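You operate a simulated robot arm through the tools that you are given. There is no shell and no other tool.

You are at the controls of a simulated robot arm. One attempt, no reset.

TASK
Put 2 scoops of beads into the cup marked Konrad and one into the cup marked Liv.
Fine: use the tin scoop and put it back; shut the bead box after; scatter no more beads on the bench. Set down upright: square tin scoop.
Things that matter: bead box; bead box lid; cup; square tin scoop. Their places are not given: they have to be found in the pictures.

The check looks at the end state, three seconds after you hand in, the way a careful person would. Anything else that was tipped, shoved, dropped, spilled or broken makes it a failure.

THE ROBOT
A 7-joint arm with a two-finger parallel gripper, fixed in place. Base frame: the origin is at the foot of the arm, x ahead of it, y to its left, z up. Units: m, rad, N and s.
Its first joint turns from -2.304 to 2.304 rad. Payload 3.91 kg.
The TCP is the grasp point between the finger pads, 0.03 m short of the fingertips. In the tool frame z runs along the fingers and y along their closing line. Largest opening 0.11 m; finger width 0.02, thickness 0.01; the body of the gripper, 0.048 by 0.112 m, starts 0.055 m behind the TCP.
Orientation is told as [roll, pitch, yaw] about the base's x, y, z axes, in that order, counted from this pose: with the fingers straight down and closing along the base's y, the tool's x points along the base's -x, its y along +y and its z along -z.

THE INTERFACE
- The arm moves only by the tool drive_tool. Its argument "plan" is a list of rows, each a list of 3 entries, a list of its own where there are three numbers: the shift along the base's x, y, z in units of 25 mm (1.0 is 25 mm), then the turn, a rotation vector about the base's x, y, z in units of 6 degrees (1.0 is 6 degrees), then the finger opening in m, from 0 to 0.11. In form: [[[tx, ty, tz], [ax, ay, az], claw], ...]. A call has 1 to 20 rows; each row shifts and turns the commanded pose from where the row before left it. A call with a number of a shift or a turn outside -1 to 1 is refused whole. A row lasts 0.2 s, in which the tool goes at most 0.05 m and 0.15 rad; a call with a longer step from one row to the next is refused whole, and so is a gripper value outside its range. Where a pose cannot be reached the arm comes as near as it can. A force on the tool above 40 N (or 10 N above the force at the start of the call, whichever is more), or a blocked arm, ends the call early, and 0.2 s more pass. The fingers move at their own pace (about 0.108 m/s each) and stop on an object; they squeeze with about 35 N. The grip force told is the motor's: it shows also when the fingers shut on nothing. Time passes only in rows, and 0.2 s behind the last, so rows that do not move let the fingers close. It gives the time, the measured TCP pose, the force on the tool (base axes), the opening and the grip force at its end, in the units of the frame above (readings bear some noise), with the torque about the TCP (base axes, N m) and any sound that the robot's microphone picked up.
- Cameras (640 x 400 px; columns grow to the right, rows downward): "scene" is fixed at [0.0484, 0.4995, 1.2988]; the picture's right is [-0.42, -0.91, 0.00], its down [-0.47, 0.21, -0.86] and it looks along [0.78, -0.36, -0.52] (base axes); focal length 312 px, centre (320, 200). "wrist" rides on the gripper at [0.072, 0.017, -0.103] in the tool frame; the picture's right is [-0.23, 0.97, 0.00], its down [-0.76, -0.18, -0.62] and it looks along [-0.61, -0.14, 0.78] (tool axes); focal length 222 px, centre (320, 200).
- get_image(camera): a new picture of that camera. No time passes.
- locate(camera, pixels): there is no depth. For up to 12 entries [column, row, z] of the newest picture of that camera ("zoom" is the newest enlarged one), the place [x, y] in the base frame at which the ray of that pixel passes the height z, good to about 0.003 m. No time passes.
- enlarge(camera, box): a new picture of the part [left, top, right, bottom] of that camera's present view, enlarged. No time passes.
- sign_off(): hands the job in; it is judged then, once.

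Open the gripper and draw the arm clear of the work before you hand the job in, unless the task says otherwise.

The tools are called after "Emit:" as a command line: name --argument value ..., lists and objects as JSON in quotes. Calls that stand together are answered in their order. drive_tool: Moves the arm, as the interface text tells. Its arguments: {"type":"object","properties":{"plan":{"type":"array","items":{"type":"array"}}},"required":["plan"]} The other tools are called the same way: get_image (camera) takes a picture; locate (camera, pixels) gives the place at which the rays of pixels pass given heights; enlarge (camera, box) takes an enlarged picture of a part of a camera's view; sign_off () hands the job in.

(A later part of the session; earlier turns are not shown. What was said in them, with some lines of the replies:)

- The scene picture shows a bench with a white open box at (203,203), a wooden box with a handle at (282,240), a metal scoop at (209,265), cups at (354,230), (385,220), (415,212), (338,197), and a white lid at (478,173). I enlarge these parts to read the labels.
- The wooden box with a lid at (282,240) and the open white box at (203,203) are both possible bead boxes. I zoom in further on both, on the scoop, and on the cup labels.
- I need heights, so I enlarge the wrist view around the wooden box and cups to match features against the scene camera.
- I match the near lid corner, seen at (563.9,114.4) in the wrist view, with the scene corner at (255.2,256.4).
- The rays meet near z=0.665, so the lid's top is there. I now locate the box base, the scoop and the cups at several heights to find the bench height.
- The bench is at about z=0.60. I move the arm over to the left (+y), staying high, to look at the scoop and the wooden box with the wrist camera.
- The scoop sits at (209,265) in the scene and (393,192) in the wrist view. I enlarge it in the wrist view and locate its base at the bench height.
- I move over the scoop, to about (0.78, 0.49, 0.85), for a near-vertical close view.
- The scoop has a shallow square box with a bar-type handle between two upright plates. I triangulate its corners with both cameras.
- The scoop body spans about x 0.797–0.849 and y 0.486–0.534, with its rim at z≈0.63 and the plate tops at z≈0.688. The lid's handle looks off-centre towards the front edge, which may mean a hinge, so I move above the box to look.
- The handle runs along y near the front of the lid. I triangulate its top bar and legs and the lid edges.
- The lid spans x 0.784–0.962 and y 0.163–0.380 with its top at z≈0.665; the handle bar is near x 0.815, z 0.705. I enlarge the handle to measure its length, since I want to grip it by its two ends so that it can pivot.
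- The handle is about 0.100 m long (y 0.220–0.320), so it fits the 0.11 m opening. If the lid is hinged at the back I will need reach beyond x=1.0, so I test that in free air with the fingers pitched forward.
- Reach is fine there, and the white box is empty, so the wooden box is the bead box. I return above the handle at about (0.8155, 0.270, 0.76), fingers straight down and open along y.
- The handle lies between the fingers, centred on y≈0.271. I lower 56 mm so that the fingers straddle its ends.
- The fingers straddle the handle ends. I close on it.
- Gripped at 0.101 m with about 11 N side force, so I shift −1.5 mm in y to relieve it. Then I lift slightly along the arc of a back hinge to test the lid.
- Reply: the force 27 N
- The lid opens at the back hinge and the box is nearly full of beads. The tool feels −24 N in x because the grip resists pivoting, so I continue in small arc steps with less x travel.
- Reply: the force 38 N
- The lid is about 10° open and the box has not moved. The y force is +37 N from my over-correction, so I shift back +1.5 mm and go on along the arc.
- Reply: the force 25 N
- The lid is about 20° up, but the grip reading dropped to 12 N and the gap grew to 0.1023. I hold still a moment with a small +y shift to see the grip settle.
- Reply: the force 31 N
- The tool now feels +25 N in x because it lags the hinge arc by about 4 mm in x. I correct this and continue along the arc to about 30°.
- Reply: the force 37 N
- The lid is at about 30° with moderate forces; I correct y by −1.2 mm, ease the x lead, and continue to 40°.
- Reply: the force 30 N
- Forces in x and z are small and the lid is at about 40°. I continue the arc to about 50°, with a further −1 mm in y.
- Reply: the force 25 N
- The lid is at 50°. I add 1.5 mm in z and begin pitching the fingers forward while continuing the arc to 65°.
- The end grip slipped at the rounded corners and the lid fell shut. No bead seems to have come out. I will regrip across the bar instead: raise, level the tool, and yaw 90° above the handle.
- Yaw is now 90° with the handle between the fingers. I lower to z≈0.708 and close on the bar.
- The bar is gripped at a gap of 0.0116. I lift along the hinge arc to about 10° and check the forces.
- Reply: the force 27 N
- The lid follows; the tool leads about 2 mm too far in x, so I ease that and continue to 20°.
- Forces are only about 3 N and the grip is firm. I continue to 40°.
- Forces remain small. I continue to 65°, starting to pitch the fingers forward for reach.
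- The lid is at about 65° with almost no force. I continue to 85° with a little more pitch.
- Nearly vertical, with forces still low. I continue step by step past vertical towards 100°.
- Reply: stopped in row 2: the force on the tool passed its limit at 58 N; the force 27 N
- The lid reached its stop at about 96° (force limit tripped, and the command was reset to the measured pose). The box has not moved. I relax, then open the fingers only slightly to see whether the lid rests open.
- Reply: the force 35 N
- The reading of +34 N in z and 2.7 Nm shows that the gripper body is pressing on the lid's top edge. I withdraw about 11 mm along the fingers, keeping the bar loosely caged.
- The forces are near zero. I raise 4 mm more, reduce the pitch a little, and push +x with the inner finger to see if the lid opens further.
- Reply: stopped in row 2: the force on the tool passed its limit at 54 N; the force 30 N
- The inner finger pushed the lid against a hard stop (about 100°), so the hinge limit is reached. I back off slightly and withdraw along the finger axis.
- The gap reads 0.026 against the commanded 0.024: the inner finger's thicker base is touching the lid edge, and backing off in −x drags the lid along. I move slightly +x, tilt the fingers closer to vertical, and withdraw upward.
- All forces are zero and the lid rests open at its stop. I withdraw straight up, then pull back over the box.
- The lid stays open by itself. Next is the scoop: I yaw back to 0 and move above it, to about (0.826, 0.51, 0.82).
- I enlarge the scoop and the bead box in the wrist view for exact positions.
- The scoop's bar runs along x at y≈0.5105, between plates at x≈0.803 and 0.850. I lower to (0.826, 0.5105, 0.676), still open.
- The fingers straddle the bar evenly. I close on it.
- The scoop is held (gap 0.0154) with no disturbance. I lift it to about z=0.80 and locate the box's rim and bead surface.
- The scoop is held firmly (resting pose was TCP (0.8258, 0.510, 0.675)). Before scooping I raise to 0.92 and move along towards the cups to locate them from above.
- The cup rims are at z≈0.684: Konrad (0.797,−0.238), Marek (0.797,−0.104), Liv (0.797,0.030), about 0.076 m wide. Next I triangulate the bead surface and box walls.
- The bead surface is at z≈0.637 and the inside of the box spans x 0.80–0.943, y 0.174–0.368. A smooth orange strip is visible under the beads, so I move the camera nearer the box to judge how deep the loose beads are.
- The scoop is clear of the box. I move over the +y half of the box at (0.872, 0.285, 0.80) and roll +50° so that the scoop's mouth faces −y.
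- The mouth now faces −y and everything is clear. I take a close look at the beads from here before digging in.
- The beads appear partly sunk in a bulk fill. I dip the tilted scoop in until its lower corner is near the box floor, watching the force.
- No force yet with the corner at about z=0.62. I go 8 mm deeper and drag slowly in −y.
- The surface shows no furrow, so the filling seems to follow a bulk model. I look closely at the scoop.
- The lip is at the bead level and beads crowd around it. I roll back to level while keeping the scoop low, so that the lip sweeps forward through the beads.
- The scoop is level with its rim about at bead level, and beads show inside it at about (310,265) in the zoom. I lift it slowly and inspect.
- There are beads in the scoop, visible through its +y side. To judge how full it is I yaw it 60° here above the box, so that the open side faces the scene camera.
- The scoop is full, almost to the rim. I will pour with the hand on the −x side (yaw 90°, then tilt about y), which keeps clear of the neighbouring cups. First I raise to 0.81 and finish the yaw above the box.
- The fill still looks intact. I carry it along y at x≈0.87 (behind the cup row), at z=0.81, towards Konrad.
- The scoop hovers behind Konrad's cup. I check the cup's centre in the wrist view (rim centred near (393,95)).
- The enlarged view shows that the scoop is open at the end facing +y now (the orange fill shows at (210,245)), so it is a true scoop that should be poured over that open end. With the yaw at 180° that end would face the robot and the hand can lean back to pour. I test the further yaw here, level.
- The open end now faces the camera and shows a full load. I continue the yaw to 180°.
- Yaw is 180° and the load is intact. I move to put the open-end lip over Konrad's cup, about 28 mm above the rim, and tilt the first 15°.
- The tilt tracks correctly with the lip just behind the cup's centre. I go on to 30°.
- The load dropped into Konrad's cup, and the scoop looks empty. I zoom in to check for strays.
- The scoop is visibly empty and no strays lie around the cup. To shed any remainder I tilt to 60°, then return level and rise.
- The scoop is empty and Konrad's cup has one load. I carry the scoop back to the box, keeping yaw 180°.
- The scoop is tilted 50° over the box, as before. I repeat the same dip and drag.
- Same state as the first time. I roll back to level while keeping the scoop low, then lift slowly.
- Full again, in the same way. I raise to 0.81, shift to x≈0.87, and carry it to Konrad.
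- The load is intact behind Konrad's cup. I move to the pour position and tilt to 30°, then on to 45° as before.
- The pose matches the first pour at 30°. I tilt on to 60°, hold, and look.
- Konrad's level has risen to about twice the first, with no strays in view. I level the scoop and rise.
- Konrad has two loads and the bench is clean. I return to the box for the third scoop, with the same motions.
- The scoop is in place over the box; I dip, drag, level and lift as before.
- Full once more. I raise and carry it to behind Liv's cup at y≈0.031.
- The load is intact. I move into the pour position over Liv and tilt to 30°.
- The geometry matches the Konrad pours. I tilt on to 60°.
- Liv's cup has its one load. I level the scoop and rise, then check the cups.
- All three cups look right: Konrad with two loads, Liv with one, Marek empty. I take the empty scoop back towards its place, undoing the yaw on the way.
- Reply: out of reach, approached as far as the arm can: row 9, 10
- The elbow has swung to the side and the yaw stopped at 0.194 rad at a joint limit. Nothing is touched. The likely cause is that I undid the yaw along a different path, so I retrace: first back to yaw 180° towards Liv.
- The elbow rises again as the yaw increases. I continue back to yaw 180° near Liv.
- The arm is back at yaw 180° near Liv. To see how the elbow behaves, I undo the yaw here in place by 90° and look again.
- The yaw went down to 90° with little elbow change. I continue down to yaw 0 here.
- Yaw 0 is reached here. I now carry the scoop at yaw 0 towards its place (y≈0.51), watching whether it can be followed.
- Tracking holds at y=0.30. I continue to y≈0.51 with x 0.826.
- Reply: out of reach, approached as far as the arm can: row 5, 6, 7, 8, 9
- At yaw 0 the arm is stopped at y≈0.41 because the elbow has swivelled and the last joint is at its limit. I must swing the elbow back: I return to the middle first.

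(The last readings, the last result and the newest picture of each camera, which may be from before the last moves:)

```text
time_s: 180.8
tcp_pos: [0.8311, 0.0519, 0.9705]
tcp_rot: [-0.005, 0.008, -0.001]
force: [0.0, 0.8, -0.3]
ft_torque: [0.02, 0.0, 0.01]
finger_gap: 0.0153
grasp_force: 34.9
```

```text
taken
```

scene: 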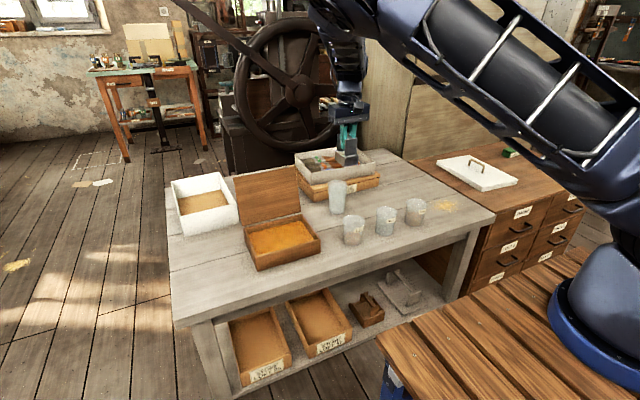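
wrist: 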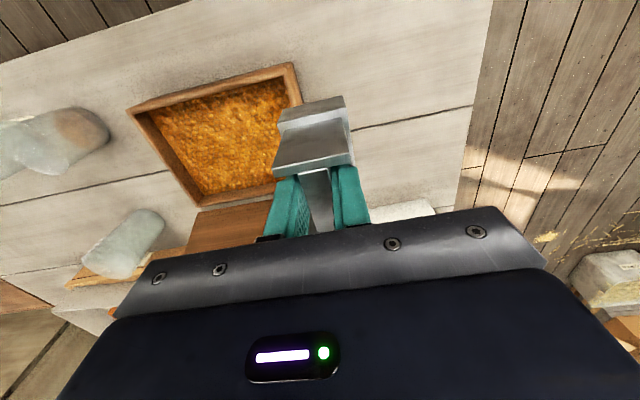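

The arm is back in the middle, at yaw 0. I yaw +90° here, with the tool down, as the first half of the elbow correction.

Emit:
drive_tool --plan '[[[0, 0, 0], [0, 0, 1], 0.0], [[0, 0, 0], [0, 0, 1], 0.0], [[0, 0, 0], [0, 0, 1], 0.0], [[0, 0, 0], [0, 0, 1], 0.0], [[0, 0, 0], [0, 0, 1], 0.0], [[0, 0, 0], [0, 0, 1], 0.0], [[0, 0, 0], [0, 0, 1], 0.0], [[0, 0, 0], [0, 0, 1], 0.0], [[0, 0, 0], [0, 0, 1], 0.0], [[0, 0, 0], [0, 0, 1], 0.0], [[0, 0, 0], [0, 0, 1], 0.0], [[0, 0, 0], [0, 0, 1], 0.0], [[0, 0, 0], [0, 0, 1], 0.0], [[0, 0, 0], [0, 0, 1], 0.0], [[0, 0, 0], [0, 0, 1], 0.0], [[0, 0, 0], [0, 0, 0], 0.0]]'

Emit:
drive_tool --plan '[[[0.5, 0, 0.1], [0, -0.9, 0], 0.0], [[0.5, 0, 0.1], [0, -0.9, 0], 0.0], [[0.5, 0, 0.1], [0, -0.9, 0], 0.0], [[0.5, 0, 0.1], [0, -0.9, 0], 0.0], [[0.5, 0, 0.1], [0, -0.9, 0], 0.0], [[0.5, 0, 0.1], [0, -0.9, 0], 0.0], [[0.5, 0, 0.1], [0, -0.9, 0], 0.0], [[0.5, 0, 0.1], [0, -0.9, 0], 0.0], [[0.5, 0, 0.1], [0, -0.9, 0], 0.0], [[0.5, 0, 0.1], [0, -0.9, 0], 0.0], [[0.5, 0, 0.1], [0, -0.9, 0], 0.0], [[0.5, 0, 0.1], [0, -0.9, 0], 0.0], [[0.5, 0, 0.1], [0, -0.9, 0], 0.0], [[0.5, 0, 0.1], [0, -0.8, 0], 0.0], [[0, 0, 0], [0, 0, 0], 0.0]]'

Emit:
get_image --camera "scene"

```text
time_s: 184.2
tcp_pos: [0.8311, 0.0497, 0.9735]
tcp_rot: [-0.007, 0.009, 1.573]
force: [0.2, -0.4, 0.1]
ft_torque: [0.02, -0.04, 0.01]
finger_gap: 0.0152
grasp_force: 34.7
```

```text
time_s: 187.4
tcp_pos: [1.0075, 0.0496, 1.0084]
tcp_rot: [-1.317, 0.003, 1.561]
force: [-0.8, -0.4, -1.2]
ft_torque: [-0.02, 0.0, 0.02]
finger_gap: 0.0153
grasp_force: 34.8
```

```text
taken
```

scene: 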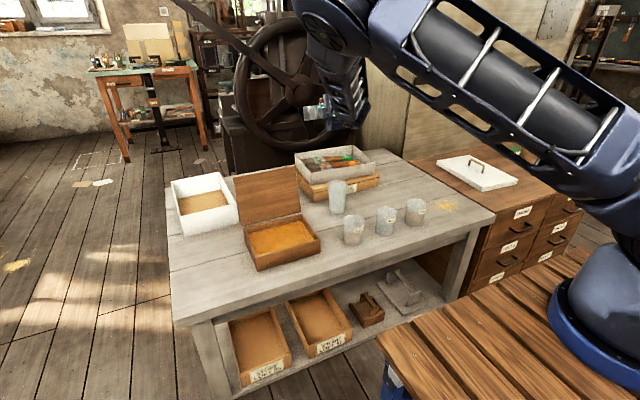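

Now the tool is extended and tilted forward. I roll −90° about the tool axis here, so that the wrist's other joints share the turn.

Emit:
drive_tool --plan '[[[0, 0, 0], [0.966, 0, -0.259], 0.0], [[0, 0, 0], [0.966, 0, -0.259], 0.0], [[0, 0, 0], [0.966, 0, -0.259], 0.0], [[0, 0, 0], [0.966, 0, -0.259], 0.0], [[0, 0, 0], [0.966, 0, -0.259], 0.0], [[0, 0, 0], [0.966, 0, -0.259], 0.0], [[0, 0, 0], [0.966, 0, -0.259], 0.0], [[0, 0, 0], [0.966, 0, -0.259], 0.0], [[0, 0, 0], [0.966, 0, -0.259], 0.0], [[0, 0, 0], [0.966, 0, -0.259], 0.0], [[0, 0, 0], [0.966, 0, -0.259], 0.0], [[0, 0, 0], [0.966, 0, -0.259], 0.0], [[0, 0, 0], [0.966, 0, -0.259], 0.0], [[0, 0, 0], [0.966, 0, -0.259], 0.0], [[0, 0, 0], [0.966, 0, -0.259], 0.0], [[0, 0, 0], [0, 0, 0], 0.0]]'

Emit:
get_image --camera "scene"

```text
time_s: 190.8
tcp_pos: [1.004, 0.05, 1.0081]
tcp_rot: [0.003, -1.3, -0.009]
force: [0.3, 0.2, -0.9]
ft_torque: [0.0, 0.01, 0.02]
finger_gap: 0.0155
grasp_force: 34.8
```

```text
taken
```

scene: 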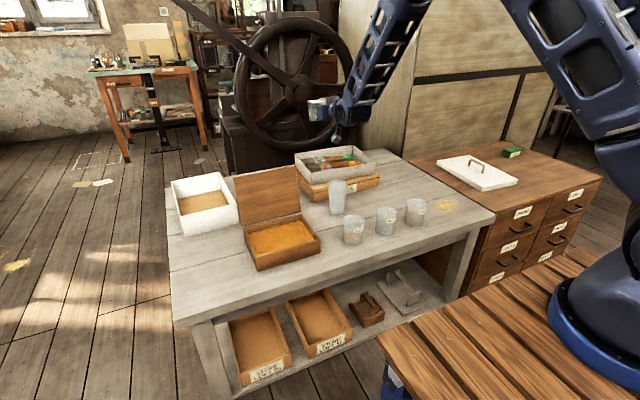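

The elbow has swung back up to its normal side. I un-tilt the tool to vertical, at yaw 0.

Emit:
drive_tool --plan '[[[-0.5, 0, -0.1], [0, 0.9, 0], 0.0], [[-0.5, 0, -0.1], [0, 0.9, 0], 0.0], [[-0.5, 0, -0.1], [0, 0.9, 0], 0.0], [[-0.5, 0, -0.1], [0, 0.9, 0], 0.0], [[-0.5, 0, -0.1], [0, 0.9, 0], 0.0], [[-0.5, 0, -0.1], [0, 0.9, 0], 0.0], [[-0.5, 0, -0.1], [0, 0.9, 0], 0.0], [[-0.5, 0, -0.1], [0, 0.9, 0], 0.0], [[-0.5, 0, -0.1], [0, 0.9, 0], 0.0], [[-0.5, 0, -0.1], [0, 0.9, 0], 0.0], [[-0.5, 0, -0.1], [0, 0.9, 0], 0.0], [[-0.5, 0, -0.1], [0, 0.9, 0], 0.0], [[-0.5, 0, -0.1], [0, 0.9, 0], 0.0], [[-0.5, 0, -0.1], [0, 0.7, 0], 0.0], [[0, 0, 0], [0, 0, 0], 0.0]]'

Emit:
get_image --camera "scene"

```text
time_s: 194.0
tcp_pos: [0.8312, 0.0493, 0.9749]
tcp_rot: [-0.003, -0.001, -0.002]
force: [0.7, 0.0, -0.4]
ft_torque: [0.01, -0.02, 0.01]
finger_gap: 0.0151
grasp_force: 35.0
```

```text
taken
```

scene: 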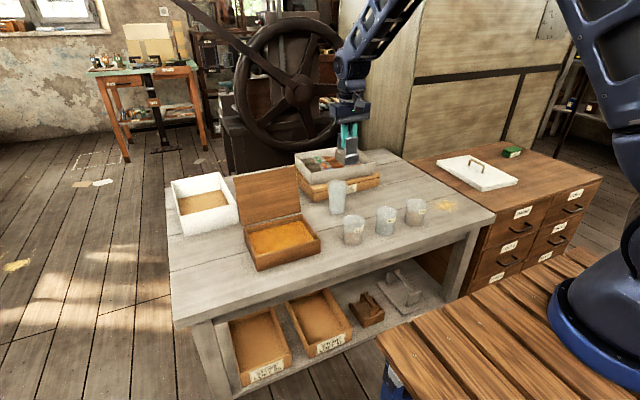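

The normal configuration is restored. I carry the scoop at yaw 0 over to its place.

Emit:
drive_tool --plan '[[[-0.01, 0.92, 0], [0, 0, 0], 0.0], [[-0.01, 0.92, 0], [0, 0, 0], 0.0], [[-0.01, 0.92, 0], [0, 0, 0], 0.0], [[-0.01, 0.92, 0], [0, 0, 0], 0.0], [[-0.01, 0.92, 0], [0, 0, 0], 0.0], [[-0.01, 0.92, 0], [0, 0, 0], 0.0], [[-0.01, 0.92, 0], [0, 0, 0], 0.0], [[-0.01, 0.92, 0], [0, 0, 0], 0.0], [[-0.01, 0.92, 0], [0, 0, 0], 0.0], [[-0.01, 0.92, 0], [0, 0, 0], 0.0], [[-0.01, 0.92, -0.3], [0, 0, 0], 0.0], [[-0.01, 0.92, -0.3], [0, 0, 0], 0.0], [[-0.01, 0.92, -0.3], [0, 0, 0], 0.0], [[-0.01, 0.92, -0.3], [0, 0, 0], 0.0], [[-0.01, 0.92, -0.3], [0, 0, 0], 0.0], [[-0.01, 0.92, -0.3], [0, 0, 0], 0.0], [[-0.01, 0.92, -0.3], [0, 0, 0], 0.0], [[-0.01, 0.92, -0.3], [0, 0, 0], 0.0], [[-0.01, 0.92, -0.3], [0, 0, 0], 0.0], [[-0.01, 0.92, -0.3], [0, 0, 0], 0.0]]'

Emit:
get_image --camera "scene"

Emit:
get_image --camera "wrist"

```text
time_s: 198.2
tcp_pos: [0.8261, 0.5103, 0.8992]
tcp_rot: [-0.004, -0.003, -0.002]
force: [0.6, -0.7, 0.7]
ft_torque: [0.01, 0.02, -0.02]
finger_gap: 0.0154
grasp_force: 35.3
```

```text
taken
```

scene: 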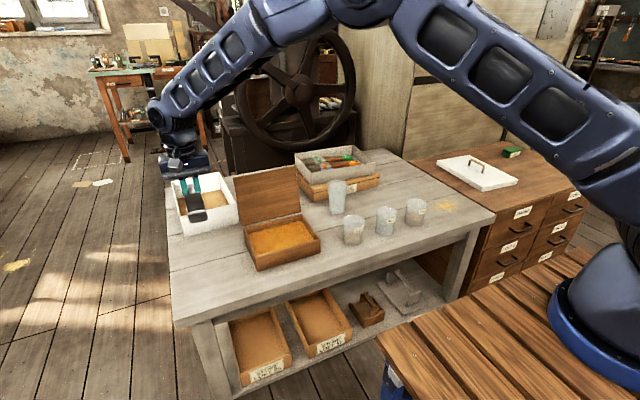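

```text
taken
```

wrist: 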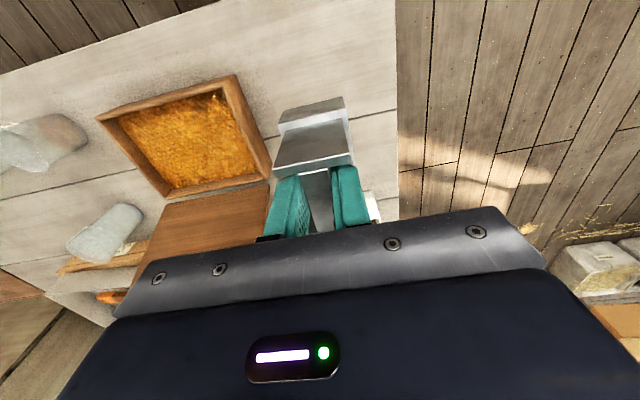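

Everything tracks well at (0.826, 0.510). I lower the scoop towards the bench, slowing near contact.

Emit:
drive_tool --plan '[[[0, 0, -0.9], [0, 0, 0], 0.0], [[0, 0, -0.9], [0, 0, 0], 0.0], [[0, 0, -0.9], [0, 0, 0], 0.0], [[0, 0, -0.9], [0, 0, 0], 0.0], [[0, 0, -0.9], [0, 0, 0], 0.0], [[0, 0, -0.9], [0, 0, 0], 0.0], [[0, 0, -0.9], [0, 0, 0], 0.0], [[0, 0, -0.9], [0, 0, 0], 0.0], [[0, 0, -0.7], [0, 0, 0], 0.0], [[0, 0, -0.4], [0, 0, 0], 0.0], [[0, 0, -0.25], [0, 0, 0], 0.0], [[0, 0, -0.15], [0, 0, 0], 0.0], [[0, 0, 0], [0, 0, 0], 0.0]]'

Emit:
enlarge --camera "scene" --box '[180, 220, 240, 290]'

```text
time_s: 201.0
tcp_pos: [0.826, 0.5085, 0.6817]
tcp_rot: [-0.006, -0.002, -0.002]
force: [0.7, -0.5, -0.4]
ft_torque: [0.0, 0.01, 0.01]
finger_gap: 0.015
grasp_force: 34.6
```

```text
5.71 times, centred on (210, 255) of scene
```

zoom: 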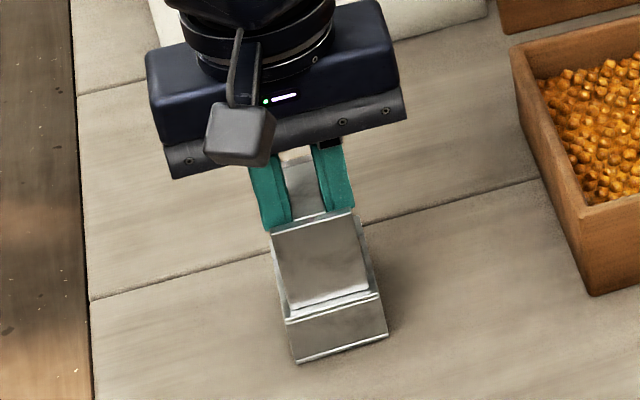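

About 6 mm remain. I lower in small steps to contact.

Emit:
drive_tool --plan '[[[0, 0, -0.1], [0, 0, 0], 0.0], [[0, 0, -0.08], [0, 0, 0], 0.0], [[0, 0, -0.06], [0, 0, 0], 0.0], [[0, 0, 0], [0, 0, 0], 0.0]]'

Emit:
enlarge --camera "scene" --box '[180, 220, 240, 290]'

```text
time_s: 202.0
tcp_pos: [0.8266, 0.5107, 0.6763]
tcp_rot: [-0.005, -0.005, -0.001]
force: [8.2, -3.9, 26.1]
ft_torque: [0.02, -0.13, 0.02]
finger_gap: 0.0154
grasp_force: 34.6
```

```text
5.71 times, centred on (210, 255) of scene
```

zoom: 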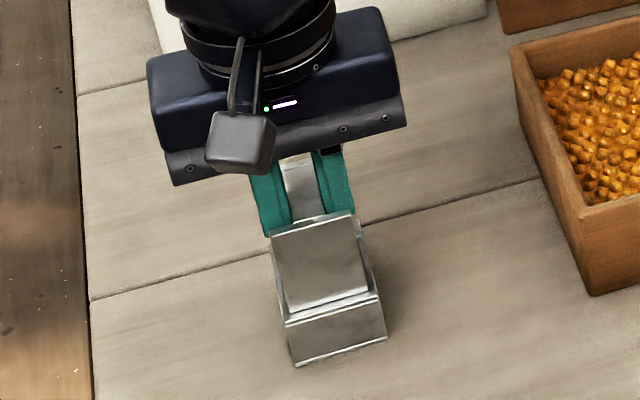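

It has touched down (26 N). I ease 1.5 mm upward and open the fingers.

Emit:
drive_tool --plan '[[[0, 0, 0.06], [0, 0, 0], 0.0], [[0, 0, 0], [0, 0, 0], 0.02], [[0, 0, 0], [0, 0, 0], 0.03], [[0, 0, 0], [0, 0, 0], 0.045], [[0, 0, 0], [0, 0, 0], 0.055], [[0, 0, 0], [0, 0, 0], 0.055]]'

Emit:
enlarge --camera "scene" --box '[180, 220, 240, 290]'

Emit:
get_image --camera "wrist"

```text
time_s: 203.4
tcp_pos: [0.8263, 0.5103, 0.6753]
tcp_rot: [-0.005, -0.003, -0.003]
force: [-0.1, 0.1, 0.4]
ft_torque: [-0.03, -0.01, -0.04]
finger_gap: 0.0552
grasp_force: 0.1
```

```text
5.71 times, centred on (210, 255) of scene
```

zoom: 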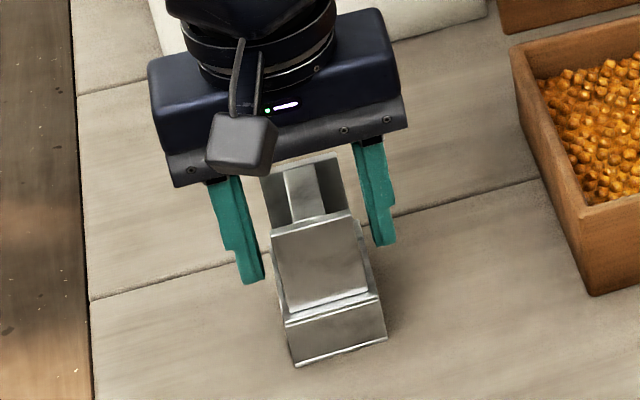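

```text
taken
```

wrist: 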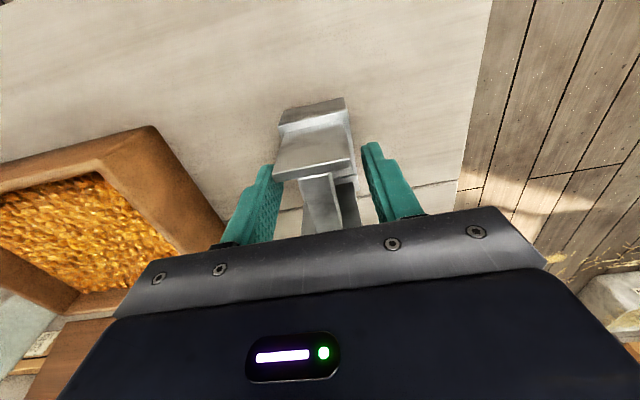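

The scoop stands upright in its place. I withdraw straight up, then go above the open lid with yaw 90°.

Emit:
drive_tool --plan '[[[0, 0, 0.4], [0, 0, 0], 0.055], [[0, 0, 0.8], [0, 0, 0], 0.055], [[0, 0, 1], [0, 0, 0], 0.055], [[0, 0, 1], [0, 0, 0], 0.055], [[0, 0, 1], [0, 0, 0], 0.055], [[0, 0, 1], [0, 0, 0], 0.055], [[0, 0, 1], [0, 0, 0], 0.055], [[0, 0, 1], [0, 0, 0], 0.055], [[0, 0, 1], [0, 0, 0], 0.04], [[0, 0, 1], [0, 0, 0], 0.03], [[0, 0, 1], [0, 0, 0], 0.03], [[0, 0, 0.6], [0, 0, 0], 0.03]]'

Emit:
drive_tool --plan '[[[0.557, -0.638, 0], [0, 0, 1], 0.03], [[0.557, -0.638, 0], [0, 0, 1], 0.03], [[0.557, -0.638, 0], [0, 0, 1], 0.03], [[0.557, -0.638, 0], [0, 0, 1], 0.03], [[0.557, -0.638, 0], [0, 0, 1], 0.03], [[0.557, -0.638, 0], [0, 0, 1], 0.03], [[0.557, -0.638, 0], [0, 0, 1], 0.03], [[0.557, -0.638, 0], [0, 0, 1], 0.03], [[0.557, -0.638, 0], [0, 0, 1], 0.03], [[0.557, -0.638, 0], [0, 0, 1], 0.03], [[0.557, -0.638, 0], [0, 0, 1], 0.03], [[0.557, -0.638, 0], [0, 0, 1], 0.03], [[0.557, -0.638, 0], [0, 0, 1], 0.03], [[0.557, -0.638, 0], [0, 0, 1], 0.03], [[0.557, -0.638, 0], [0, 0, 1], 0.03], [[0, 0, 0], [0, 0, 0], 0.03]]'

Emit:
get_image --camera "wrist"

Emit:
get_image --camera "scene"

```text
time_s: 206.0
tcp_pos: [0.8252, 0.5092, 0.9455]
tcp_rot: [-0.005, -0.003, 0.001]
force: [1.0, 0.5, 0.2]
ft_torque: [0.0, 0.04, 0.01]
finger_gap: 0.0299
grasp_force: 0.1
```

```text
time_s: 209.4
tcp_pos: [1.034, 0.27, 0.9465]
tcp_rot: [-0.006, -0.004, 1.572]
force: [-0.1, -1.2, 0.2]
ft_torque: [-0.01, 0.01, 0.0]
finger_gap: 0.0298
grasp_force: 0.1
```

```text
taken
```

wrist: 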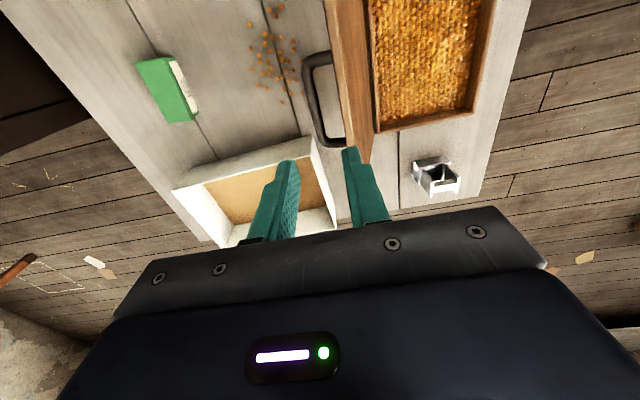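

```text
taken
```

scene: 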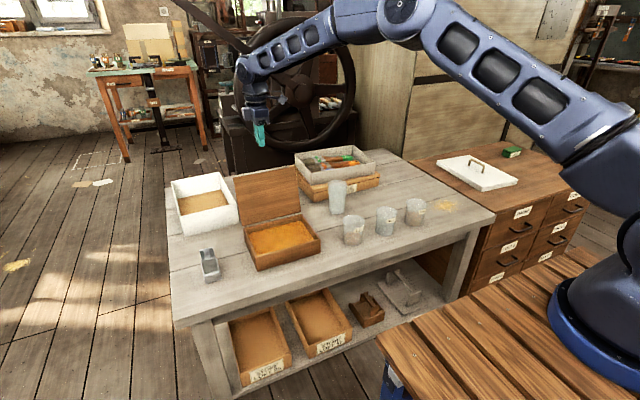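

The scoop stands well. I enlarge the lid and handle to find the bar's exact position.

Emit:
enlarge --camera "wrist" --box '[270, 20, 410, 180]'

Emit:
locate --camera "wrist" --pixels '[[313, 100, 0.79], [313, 100, 0.78], [313, 100, 0.8], [345, 100, 0.84], [370, 100, 0.84], [316, 108, 0.79]]'

```text
2.50 times, centred on (340, 100) of wrist
```

zoom: 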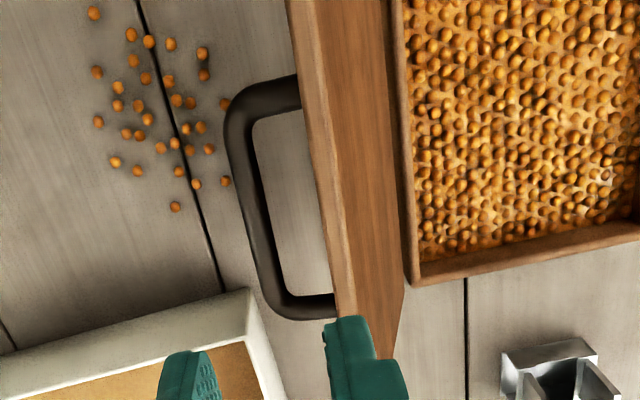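

```text
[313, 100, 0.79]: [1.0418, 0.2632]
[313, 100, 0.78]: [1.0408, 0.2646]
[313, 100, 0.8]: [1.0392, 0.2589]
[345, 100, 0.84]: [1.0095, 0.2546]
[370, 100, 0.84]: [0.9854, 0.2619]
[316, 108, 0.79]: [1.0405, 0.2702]
```

The bar is at about (1.0405, y, 0.79). I lower with a 24 mm opening so that the fingers straddle it.

Emit:
drive_tool --plan '[[[0.12, 0, -0.6], [0, 0, 0], 0.024], [[0.12, 0, -0.8], [0, 0, 0], 0.024], [[0, 0, -0.8], [0, 0, 0], 0.024], [[0, 0, -0.8], [0, 0, 0], 0.024], [[0, 0, -0.8], [0, 0, 0], 0.024], [[0, 0, -0.5], [0, 0, 0], 0.024], [[0, 0, 0], [0, 0, 0], 0.024]]'

Emit:
get_image --camera "wrist"

Emit:
enlarge --camera "wrist" --box '[250, 60, 430, 240]'

```text
time_s: 211.0
tcp_pos: [1.0392, 0.2689, 0.8386]
tcp_rot: [-0.004, -0.003, 1.569]
force: [-0.4, 0.6, -0.3]
ft_torque: [-0.05, 0.01, -0.01]
finger_gap: 0.024
grasp_force: 0.0
```

```text
taken
```

wrist: 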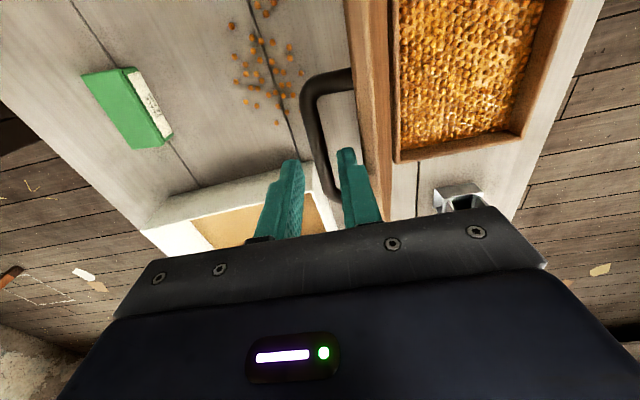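

```text
2.22 times, centred on (340, 150) of wrist
```

zoom: 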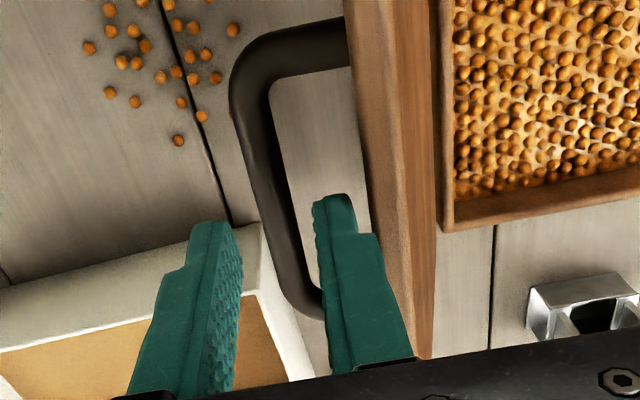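

The bar runs between the fingertips. I lower the remaining 30 mm and close on it.

Emit:
drive_tool --plan '[[[0.02, 0, -0.4], [0, 0, 0], 0.024], [[0.02, 0, -0.4], [0, 0, 0], 0.024], [[0.02, 0, -0.4], [0, 0, 0], 0.024], [[0, 0, 0], [0, 0, 0], 0.024]]'

Emit:
enlarge --camera "wrist" --box '[250, 60, 430, 240]'

Emit:
enlarge --camera "scene" --box '[225, 130, 325, 270]'

```text
time_s: 212.0
tcp_pos: [1.0405, 0.2692, 0.8094]
tcp_rot: [-0.003, -0.003, 1.568]
force: [-0.4, -0.2, 0.6]
ft_torque: [0.02, 0.0, 0.0]
finger_gap: 0.0241
grasp_force: 0.1
```

```text
2.22 times, centred on (340, 150) of wrist
```

zoom: 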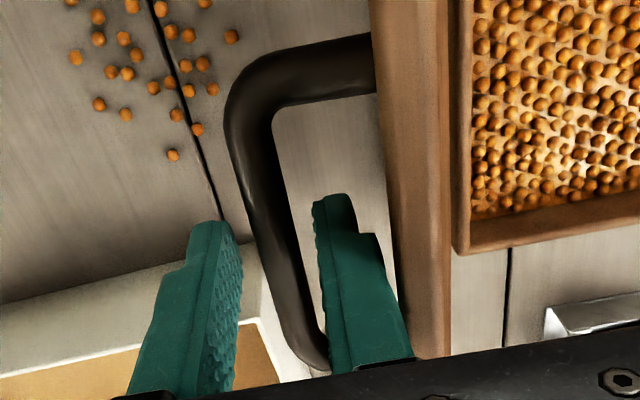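

```text
2.86 times, centred on (275, 200) of scene
```

zoom: 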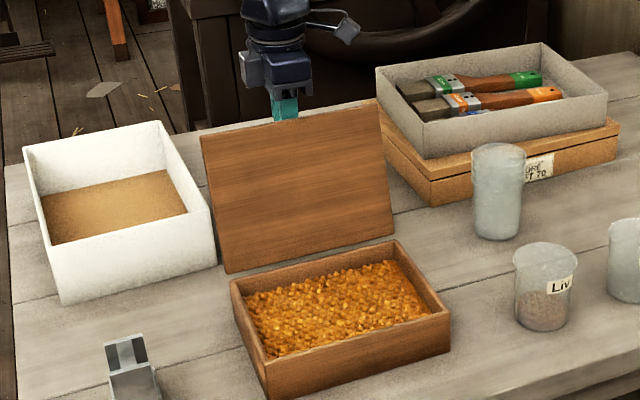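

The bar is centred between the fingers with no contact force. I lower 3 mm more and close.

Emit:
drive_tool --plan '[[[0, 0, -0.12], [0, 0, 0], 0.024], [[0, 0, 0], [0, 0, 0], 0.018], [[0, 0, 0], [0, 0, 0], 0.013], [[0, 0, 0], [0, 0, 0], 0.008], [[0, 0, 0], [0, 0, 0], 0.004], [[0, 0, 0], [0, 0, 0], 0.004]]'

Emit:
enlarge --camera "wrist" --box '[250, 60, 430, 240]'

```text
time_s: 213.4
tcp_pos: [1.0417, 0.2693, 0.8056]
tcp_rot: [-0.003, -0.005, 1.567]
force: [-20.0, -3.1, 0.4]
ft_torque: [-0.16, 0.35, -0.19]
finger_gap: 0.014
grasp_force: 9.9
```

```text
2.22 times, centred on (340, 150) of wrist
```

zoom: 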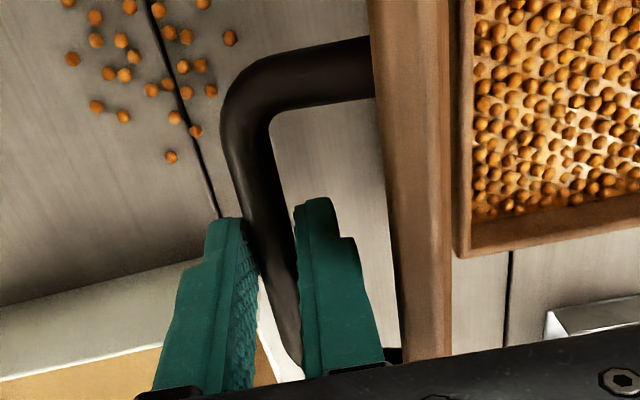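

The inner finger touched first (−20 N in x, gap 0.014). I shift −1.5 mm in x and let the grip settle.

Emit:
drive_tool --plan '[[[-0.06, 0, 0], [0, 0, 0], 0.004], [[0, 0, 0], [0, 0, 0], 0.004], [[0, 0, 0], [0, 0, 0], 0.004]]'

```text
time_s: 214.2
tcp_pos: [1.0401, 0.2681, 0.806]
tcp_rot: [-0.003, -0.005, 1.57]
force: [-17.2, -5.2, 0.4]
ft_torque: [-0.1, 0.29, -0.13]
finger_gap: 0.0126
grasp_force: 8.6
```

Emit:
drive_tool --plan '[[[-0.07, 0, 0], [0, 0, 0], 0.004], [[0, 0, 0], [0, 0, 0], 0.004], [[0, 0, 0], [0, 0, 0], 0.004]]'

Emit:
enlarge --camera "wrist" --box '[250, 60, 430, 240]'

```text
time_s: 215.0
tcp_pos: [1.0394, 0.2696, 0.8065]
tcp_rot: [-0.005, -0.004, 1.57]
force: [2.9, 0.0, 1.2]
ft_torque: [0.31, -0.16, -0.62]
finger_gap: 0.0115
grasp_force: 45.0
```

```text
2.22 times, centred on (340, 150) of wrist
```

zoom: 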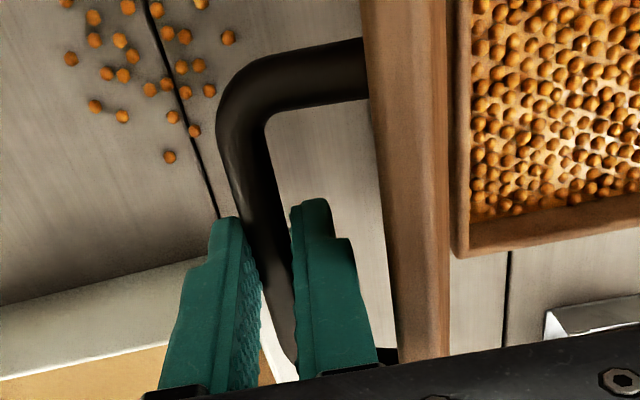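

Gripped firmly (gap 0.0115, 45 N). I bring the lid back along the arc to about 85°.

Emit:
drive_tool --plan '[[[-0.12, 0, 0.066], [0, 0, 0], 0.004], [[-0.12, 0, 0.066], [0, 0, 0], 0.004], [[-0.242, 0, 0.116], [0, 0, 0], 0.004], [[-0.242, 0, 0.116], [0, 0, 0], 0.004], [[-0.25, 0, 0.092], [0, 0, 0], 0.004], [[-0.25, 0, 0.092], [0, 0, 0], 0.004], [[-0.258, 0, 0.072], [0, 0, 0], 0.004], [[-0.258, 0, 0.072], [0, 0, 0], 0.004], [[0, 0, 0], [0, 0, 0], 0.004]]'

Emit:
enlarge --camera "scene" --box '[225, 130, 325, 270]'

```text
time_s: 217.0
tcp_pos: [0.995, 0.2695, 0.8236]
tcp_rot: [-0.006, -0.004, 1.568]
force: [2.4, -4.2, 8.2]
ft_torque: [0.15, -0.09, -0.62]
finger_gap: 0.0116
grasp_force: 45.2
```

```text
2.86 times, centred on (275, 200) of scene
```

zoom: 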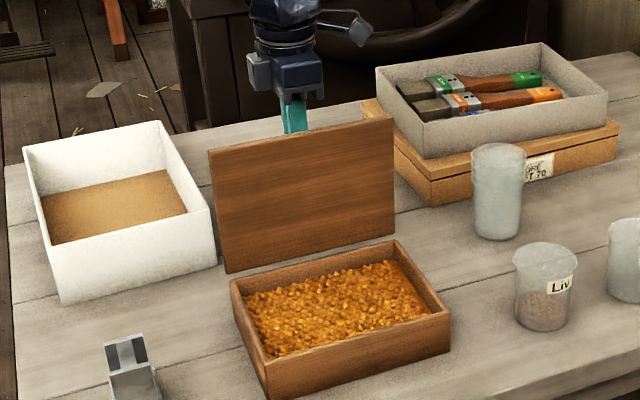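

The lid follows at about 85° with small forces. I continue to about 60°.

Emit:
drive_tool --plan '[[[-0.264, 0, 0.048], [0, 0, 0], 0.004], [[-0.264, 0, 0.048], [0, 0, 0], 0.004], [[-0.266, 0, 0.024], [0, 0, 0], 0.004], [[-0.266, 0, 0.024], [0, 0, 0], 0.004], [[-0.268, 0, 0.002], [0, 0, 0], 0.004], [[-0.268, 0, 0.002], [0, 0, 0], 0.004], [[-0.266, 0, -0.022], [0, 0, 0], 0.004], [[-0.266, 0, -0.022], [0, 0, 0], 0.004], [[-0.264, 0, -0.044], [0, 0, 0], 0.004], [[-0.264, 0, -0.044], [0, 0, 0], 0.004], [[0, 0, 0], [0, 0, 0], 0.004]]'

Emit:
enlarge --camera "scene" --box '[225, 130, 325, 270]'

```text
time_s: 219.4
tcp_pos: [0.9282, 0.2706, 0.8235]
tcp_rot: [-0.003, -0.002, 1.57]
force: [0.1, 3.4, -8.5]
ft_torque: [0.43, 0.0, -0.51]
finger_gap: 0.0116
grasp_force: 44.6
```

```text
2.86 times, centred on (275, 200) of scene
```

zoom: 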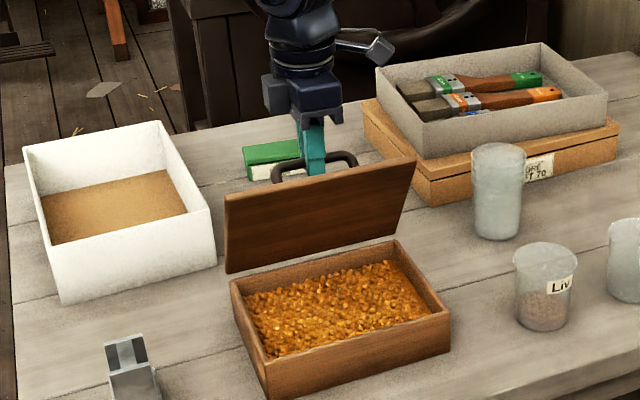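

Good, about 60°. I continue to 30°.

Emit:
drive_tool --plan '[[[-0.26, 0, -0.08], [0, 0, 0], 0.004], [[-0.26, 0, -0.08], [0, 0, 0], 0.004], [[-0.252, 0, -0.095], [0, 0, 0], 0.004], [[-0.252, 0, -0.095], [0, 0, 0], 0.004], [[-0.242, 0, -0.115], [0, 0, 0], 0.004], [[-0.242, 0, -0.115], [0, 0, 0], 0.004], [[-0.234, 0, -0.132], [0, 0, 0], 0.004], [[-0.234, 0, -0.132], [0, 0, 0], 0.004], [[-0.22, 0, -0.152], [0, 0, 0], 0.004], [[-0.22, 0, -0.152], [0, 0, 0], 0.004], [[-0.206, 0, -0.172], [0, 0, 0], 0.004], [[-0.206, 0, -0.172], [0, 0, 0], 0.004], [[0, 0, 0], [0, 0, 0], 0.004]]'

Emit:
enlarge --camera "scene" --box '[225, 150, 325, 270]'

```text
time_s: 222.2
tcp_pos: [0.8574, 0.2688, 0.7856]
tcp_rot: [-0.003, -0.003, 1.57]
force: [-0.7, -2.5, -1.0]
ft_torque: [-0.15, -0.01, -0.25]
finger_gap: 0.0116
grasp_force: 45.0
```

```text
3.33 times, centred on (275, 210) of scene
```

zoom: 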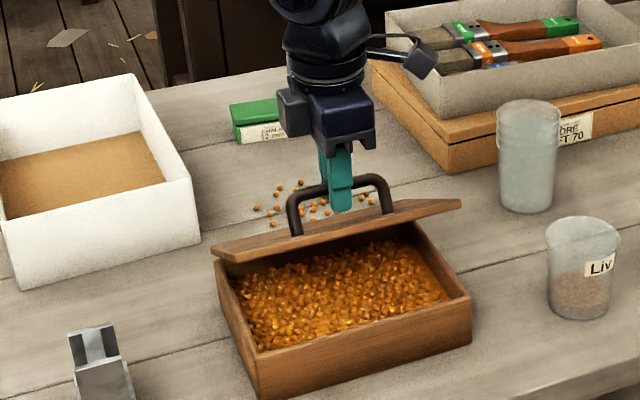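

The forces are about 1 N at 30°. I continue to about 5°.

Emit:
drive_tool --plan '[[[-0.19, 0, -0.188], [0, 0, 0], 0.004], [[-0.19, 0, -0.188], [0, 0, 0], 0.004], [[-0.172, 0, -0.204], [0, 0, 0], 0.004], [[-0.172, 0, -0.204], [0, 0, 0], 0.004], [[-0.156, 0, -0.218], [0, 0, 0], 0.004], [[-0.156, 0, -0.218], [0, 0, 0], 0.004], [[-0.134, 0, -0.232], [0, 0, 0], 0.004], [[-0.134, 0, -0.232], [0, 0, 0], 0.004], [[-0.116, 0, -0.24], [0, 0, 0], 0.004], [[-0.116, 0, -0.24], [0, 0, 0], 0.004], [[0, 0, 0], [0, 0, 0], 0.004]]'

Emit:
enlarge --camera "scene" --box '[225, 150, 325, 270]'

```text
time_s: 224.6
tcp_pos: [0.8193, 0.269, 0.7315]
tcp_rot: [-0.006, -0.003, 1.569]
force: [7.2, 1.0, -4.6]
ft_torque: [0.06, -0.13, -0.01]
finger_gap: 0.0115
grasp_force: 44.6
```

```text
3.33 times, centred on (275, 210) of scene
```

zoom: 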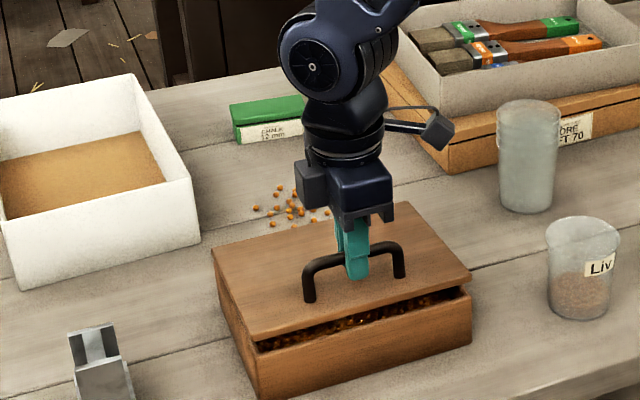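

Almost shut. I do the last 5° gently until it seats.

Emit:
drive_tool --plan '[[[-0.03, 0, -0.13], [0, 0, 0], 0.004], [[-0.03, 0, -0.13], [0, 0, 0], 0.004], [[-0.03, 0, -0.13], [0, 0, 0], 0.004], [[0, 0, 0], [0, 0, 0], 0.004]]'

Emit:
enlarge --camera "scene" --box '[225, 170, 325, 270]'

```text
time_s: 225.6
tcp_pos: [0.8153, 0.2687, 0.7222]
tcp_rot: [-0.002, -0.002, 1.57]
force: [-20.5, -1.5, 5.1]
ft_torque: [-0.08, 0.36, -0.02]
finger_gap: 0.0115
grasp_force: 45.4
```

```text
4.00 times, centred on (275, 220) of scene
```

zoom: 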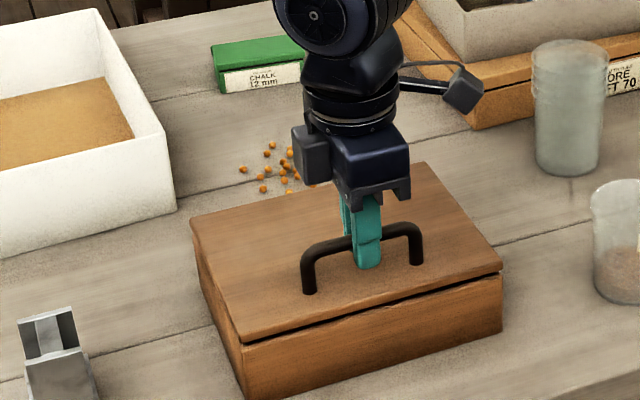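

Emit:
drive_tool --plan '[[[-0.07, 0, -0.04], [0, 0, 0], 0.004], [[0, 0, -0.04], [0, 0, 0], 0.004], [[0, 0, 0], [0, 0, 0], 0.004]]'

Emit:
enlarge --camera "scene" --box '[235, 200, 330, 275]'

```text
time_s: 226.4
tcp_pos: [0.8162, 0.2689, 0.7209]
tcp_rot: [-0.005, -0.004, 1.57]
force: [-14.1, 0.2, 3.1]
ft_torque: [0.3, 0.17, 0.05]
finger_gap: 0.0114
grasp_force: 44.8
```

```text
5.33 times, centred on (282, 238) of scene
```

zoom: 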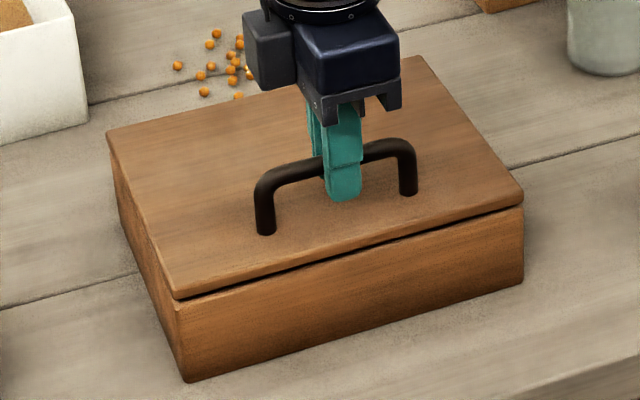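

The lid's corners now match the original closed picture exactly. I relieve the side force, then open the fingers.

Emit:
drive_tool --plan '[[[-0.05, 0, -0.03], [0, 0, 0], 0.004], [[0, 0, 0], [0, 0, 0], 0.004], [[0, 0, 0], [0, 0, 0], 0.016], [[0, 0, 0], [0, 0, 0], 0.03], [[0, 0, 0], [0, 0, 0], 0.045], [[0, 0, 0], [0, 0, 0], 0.045]]'

Emit:
enlarge --camera "scene" --box '[235, 200, 330, 275]'

```text
time_s: 227.8
tcp_pos: [0.8145, 0.2694, 0.7203]
tcp_rot: [-0.004, -0.002, 1.569]
force: [0.2, -0.3, 0.1]
ft_torque: [0.02, 0.04, 0.04]
finger_gap: 0.045
grasp_force: 0.1
```

```text
5.33 times, centred on (282, 238) of scene
```

zoom: 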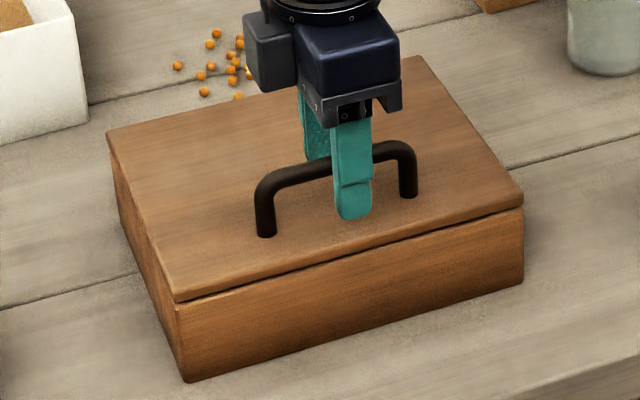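

The lid stays shut. I withdraw upward and pull the arm back clear of the work.

Emit:
drive_tool --plan '[[[0, 0, 0.4], [0, 0, 0], 0.045], [[0, 0, 0.8], [0, 0, 0], 0.045], [[0, 0, 1], [0, 0, 0], 0.045], [[0, 0, 1], [0, 0, 0], 0.06], [[0, 0, 1], [0, 0, 0], 0.08], [[0, 0, 1], [0, 0, 0], 0.1], [[0, 0, 1], [0, 0, 0], 0.11], [[0, 0, 1], [0, 0, 0], 0.11], [[0, 0, 1], [0, 0, 0], 0.11], [[0, 0, 1], [0, 0, 0], 0.11], [[-0.3, -0.3, 0.5], [0, 0, -0.5], 0.11], [[-0.7, -0.6, 0], [0, 0, -1], 0.11], [[-0.7, -0.8, 0], [0, 0, -1], 0.11], [[-0.7, -0.9, 0], [0, 0, -1], 0.11], [[-0.7, -0.9, 0], [0, 0, -1], 0.11], [[-0.7, -0.9, 0], [0, 0, -1], 0.11], [[-0.7, -0.9, 0], [0, 0, -1], 0.11], [[-0.7, -0.9, 0], [0, 0, -1], 0.11], [[-0.7, -0.9, 0], [0, 0, -1], 0.11], [[-0.7, -0.9, 0], [0, 0, -1], 0.11]]'

Emit:
get_image --camera "scene"

Emit:
get_image --camera "wrist"

```text
time_s: 232.0
tcp_pos: [0.6487, 0.0682, 0.9628]
tcp_rot: [-0.003, -0.002, 0.573]
force: [-0.4, -0.2, 0.6]
ft_torque: [-0.04, 0.04, 0.0]
finger_gap: 0.1099
grasp_force: 0.0
```

```text
taken
```

scene: 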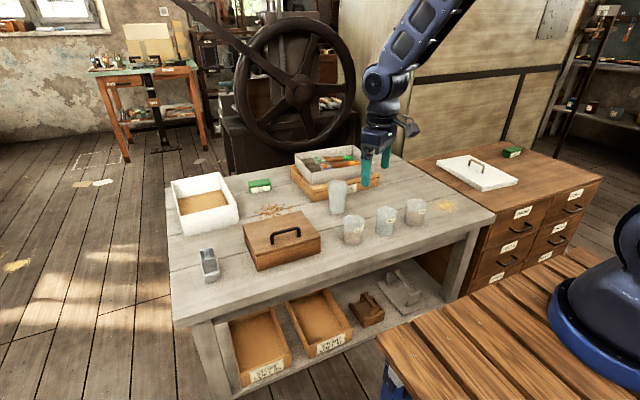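

```text
taken
```

wrist: 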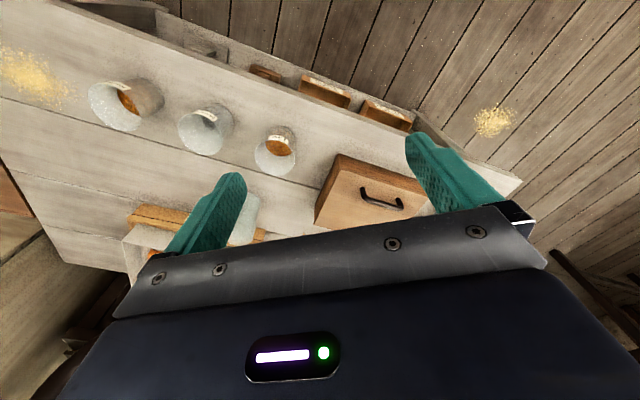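

I check the final state in detail: cups, scoop, box and bench.

Emit:
enlarge --camera "scene" --box '[330, 180, 460, 260]'

Emit:
enlarge --camera "scene" --box '[160, 160, 340, 290]'

Emit:
enlarge --camera "scene" --box '[185, 235, 235, 290]'

Emit:
enlarge --camera "wrist" --box '[60, 50, 320, 210]'

```text
4.92 times, centred on (395, 220) of scene
```

zoom: 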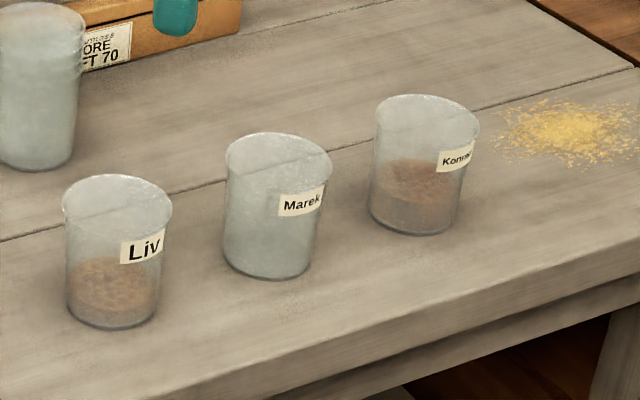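

```text
3.08 times, centred on (250, 225) of scene
```

zoom: 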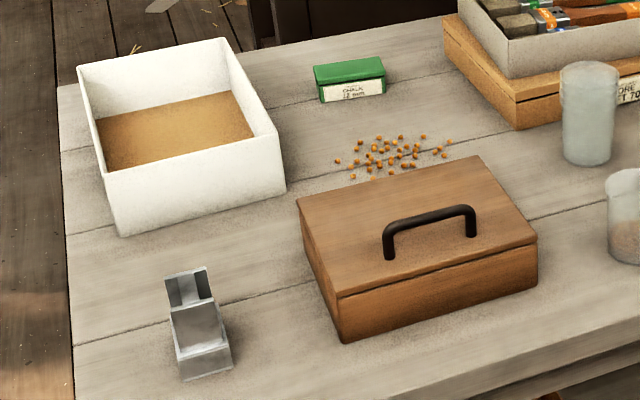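

```text
7.27 times, centred on (210, 262) of scene
```

zoom: 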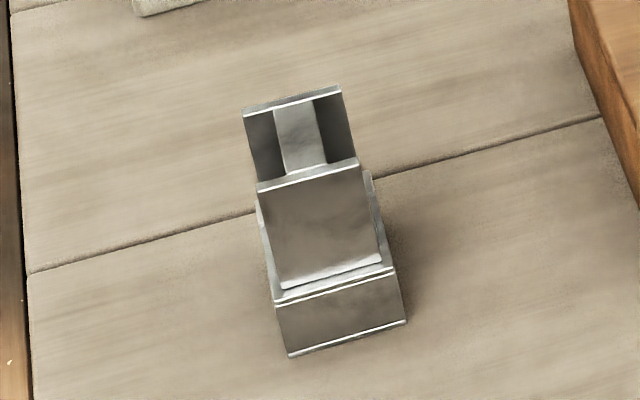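

```text
2.46 times, centred on (190, 130) of wrist
```

zoom: 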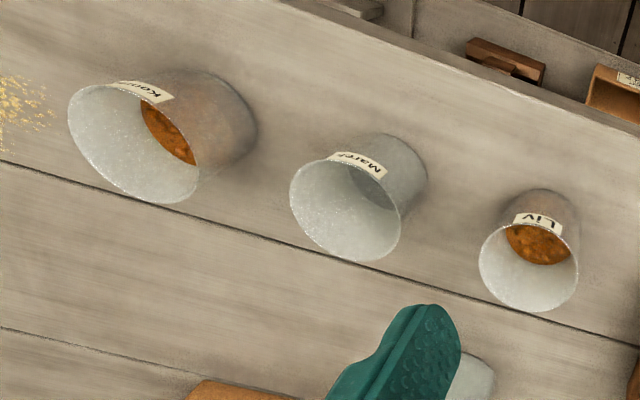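

The end state is as wanted: Konrad has two loads, Liv one and Marek none. The scoop stands upright in its old place, the box is shut, the only loose beads are the original ones behind the box, and the arm is clear with the gripper open. I hand the job in.

Emit:
sign_off

```text
The job is handed in.
```

The job is handed in; no verdict came back, only confirmation that it was received. Konrad's cup got two scoops of beads and Liv's cup got one; Marek's stays empty.

- **Scoop:** it stands upright in its old place, facing the same way and within about 4 mm of where it was.
- **Bead box:** the lid is shut, and in the picture its corners match how it looked at the start.
- **Bench:** I saw no new loose beads in the final pictures, only the ones already lying behind the box. Everything else looks unmoved.
- **Arm:** the gripper is open and drawn back clear of the work.

On the first try at opening the box, the handle slipped out of my grip at about 60° and the lid fell shut. No beads appeared to come out.
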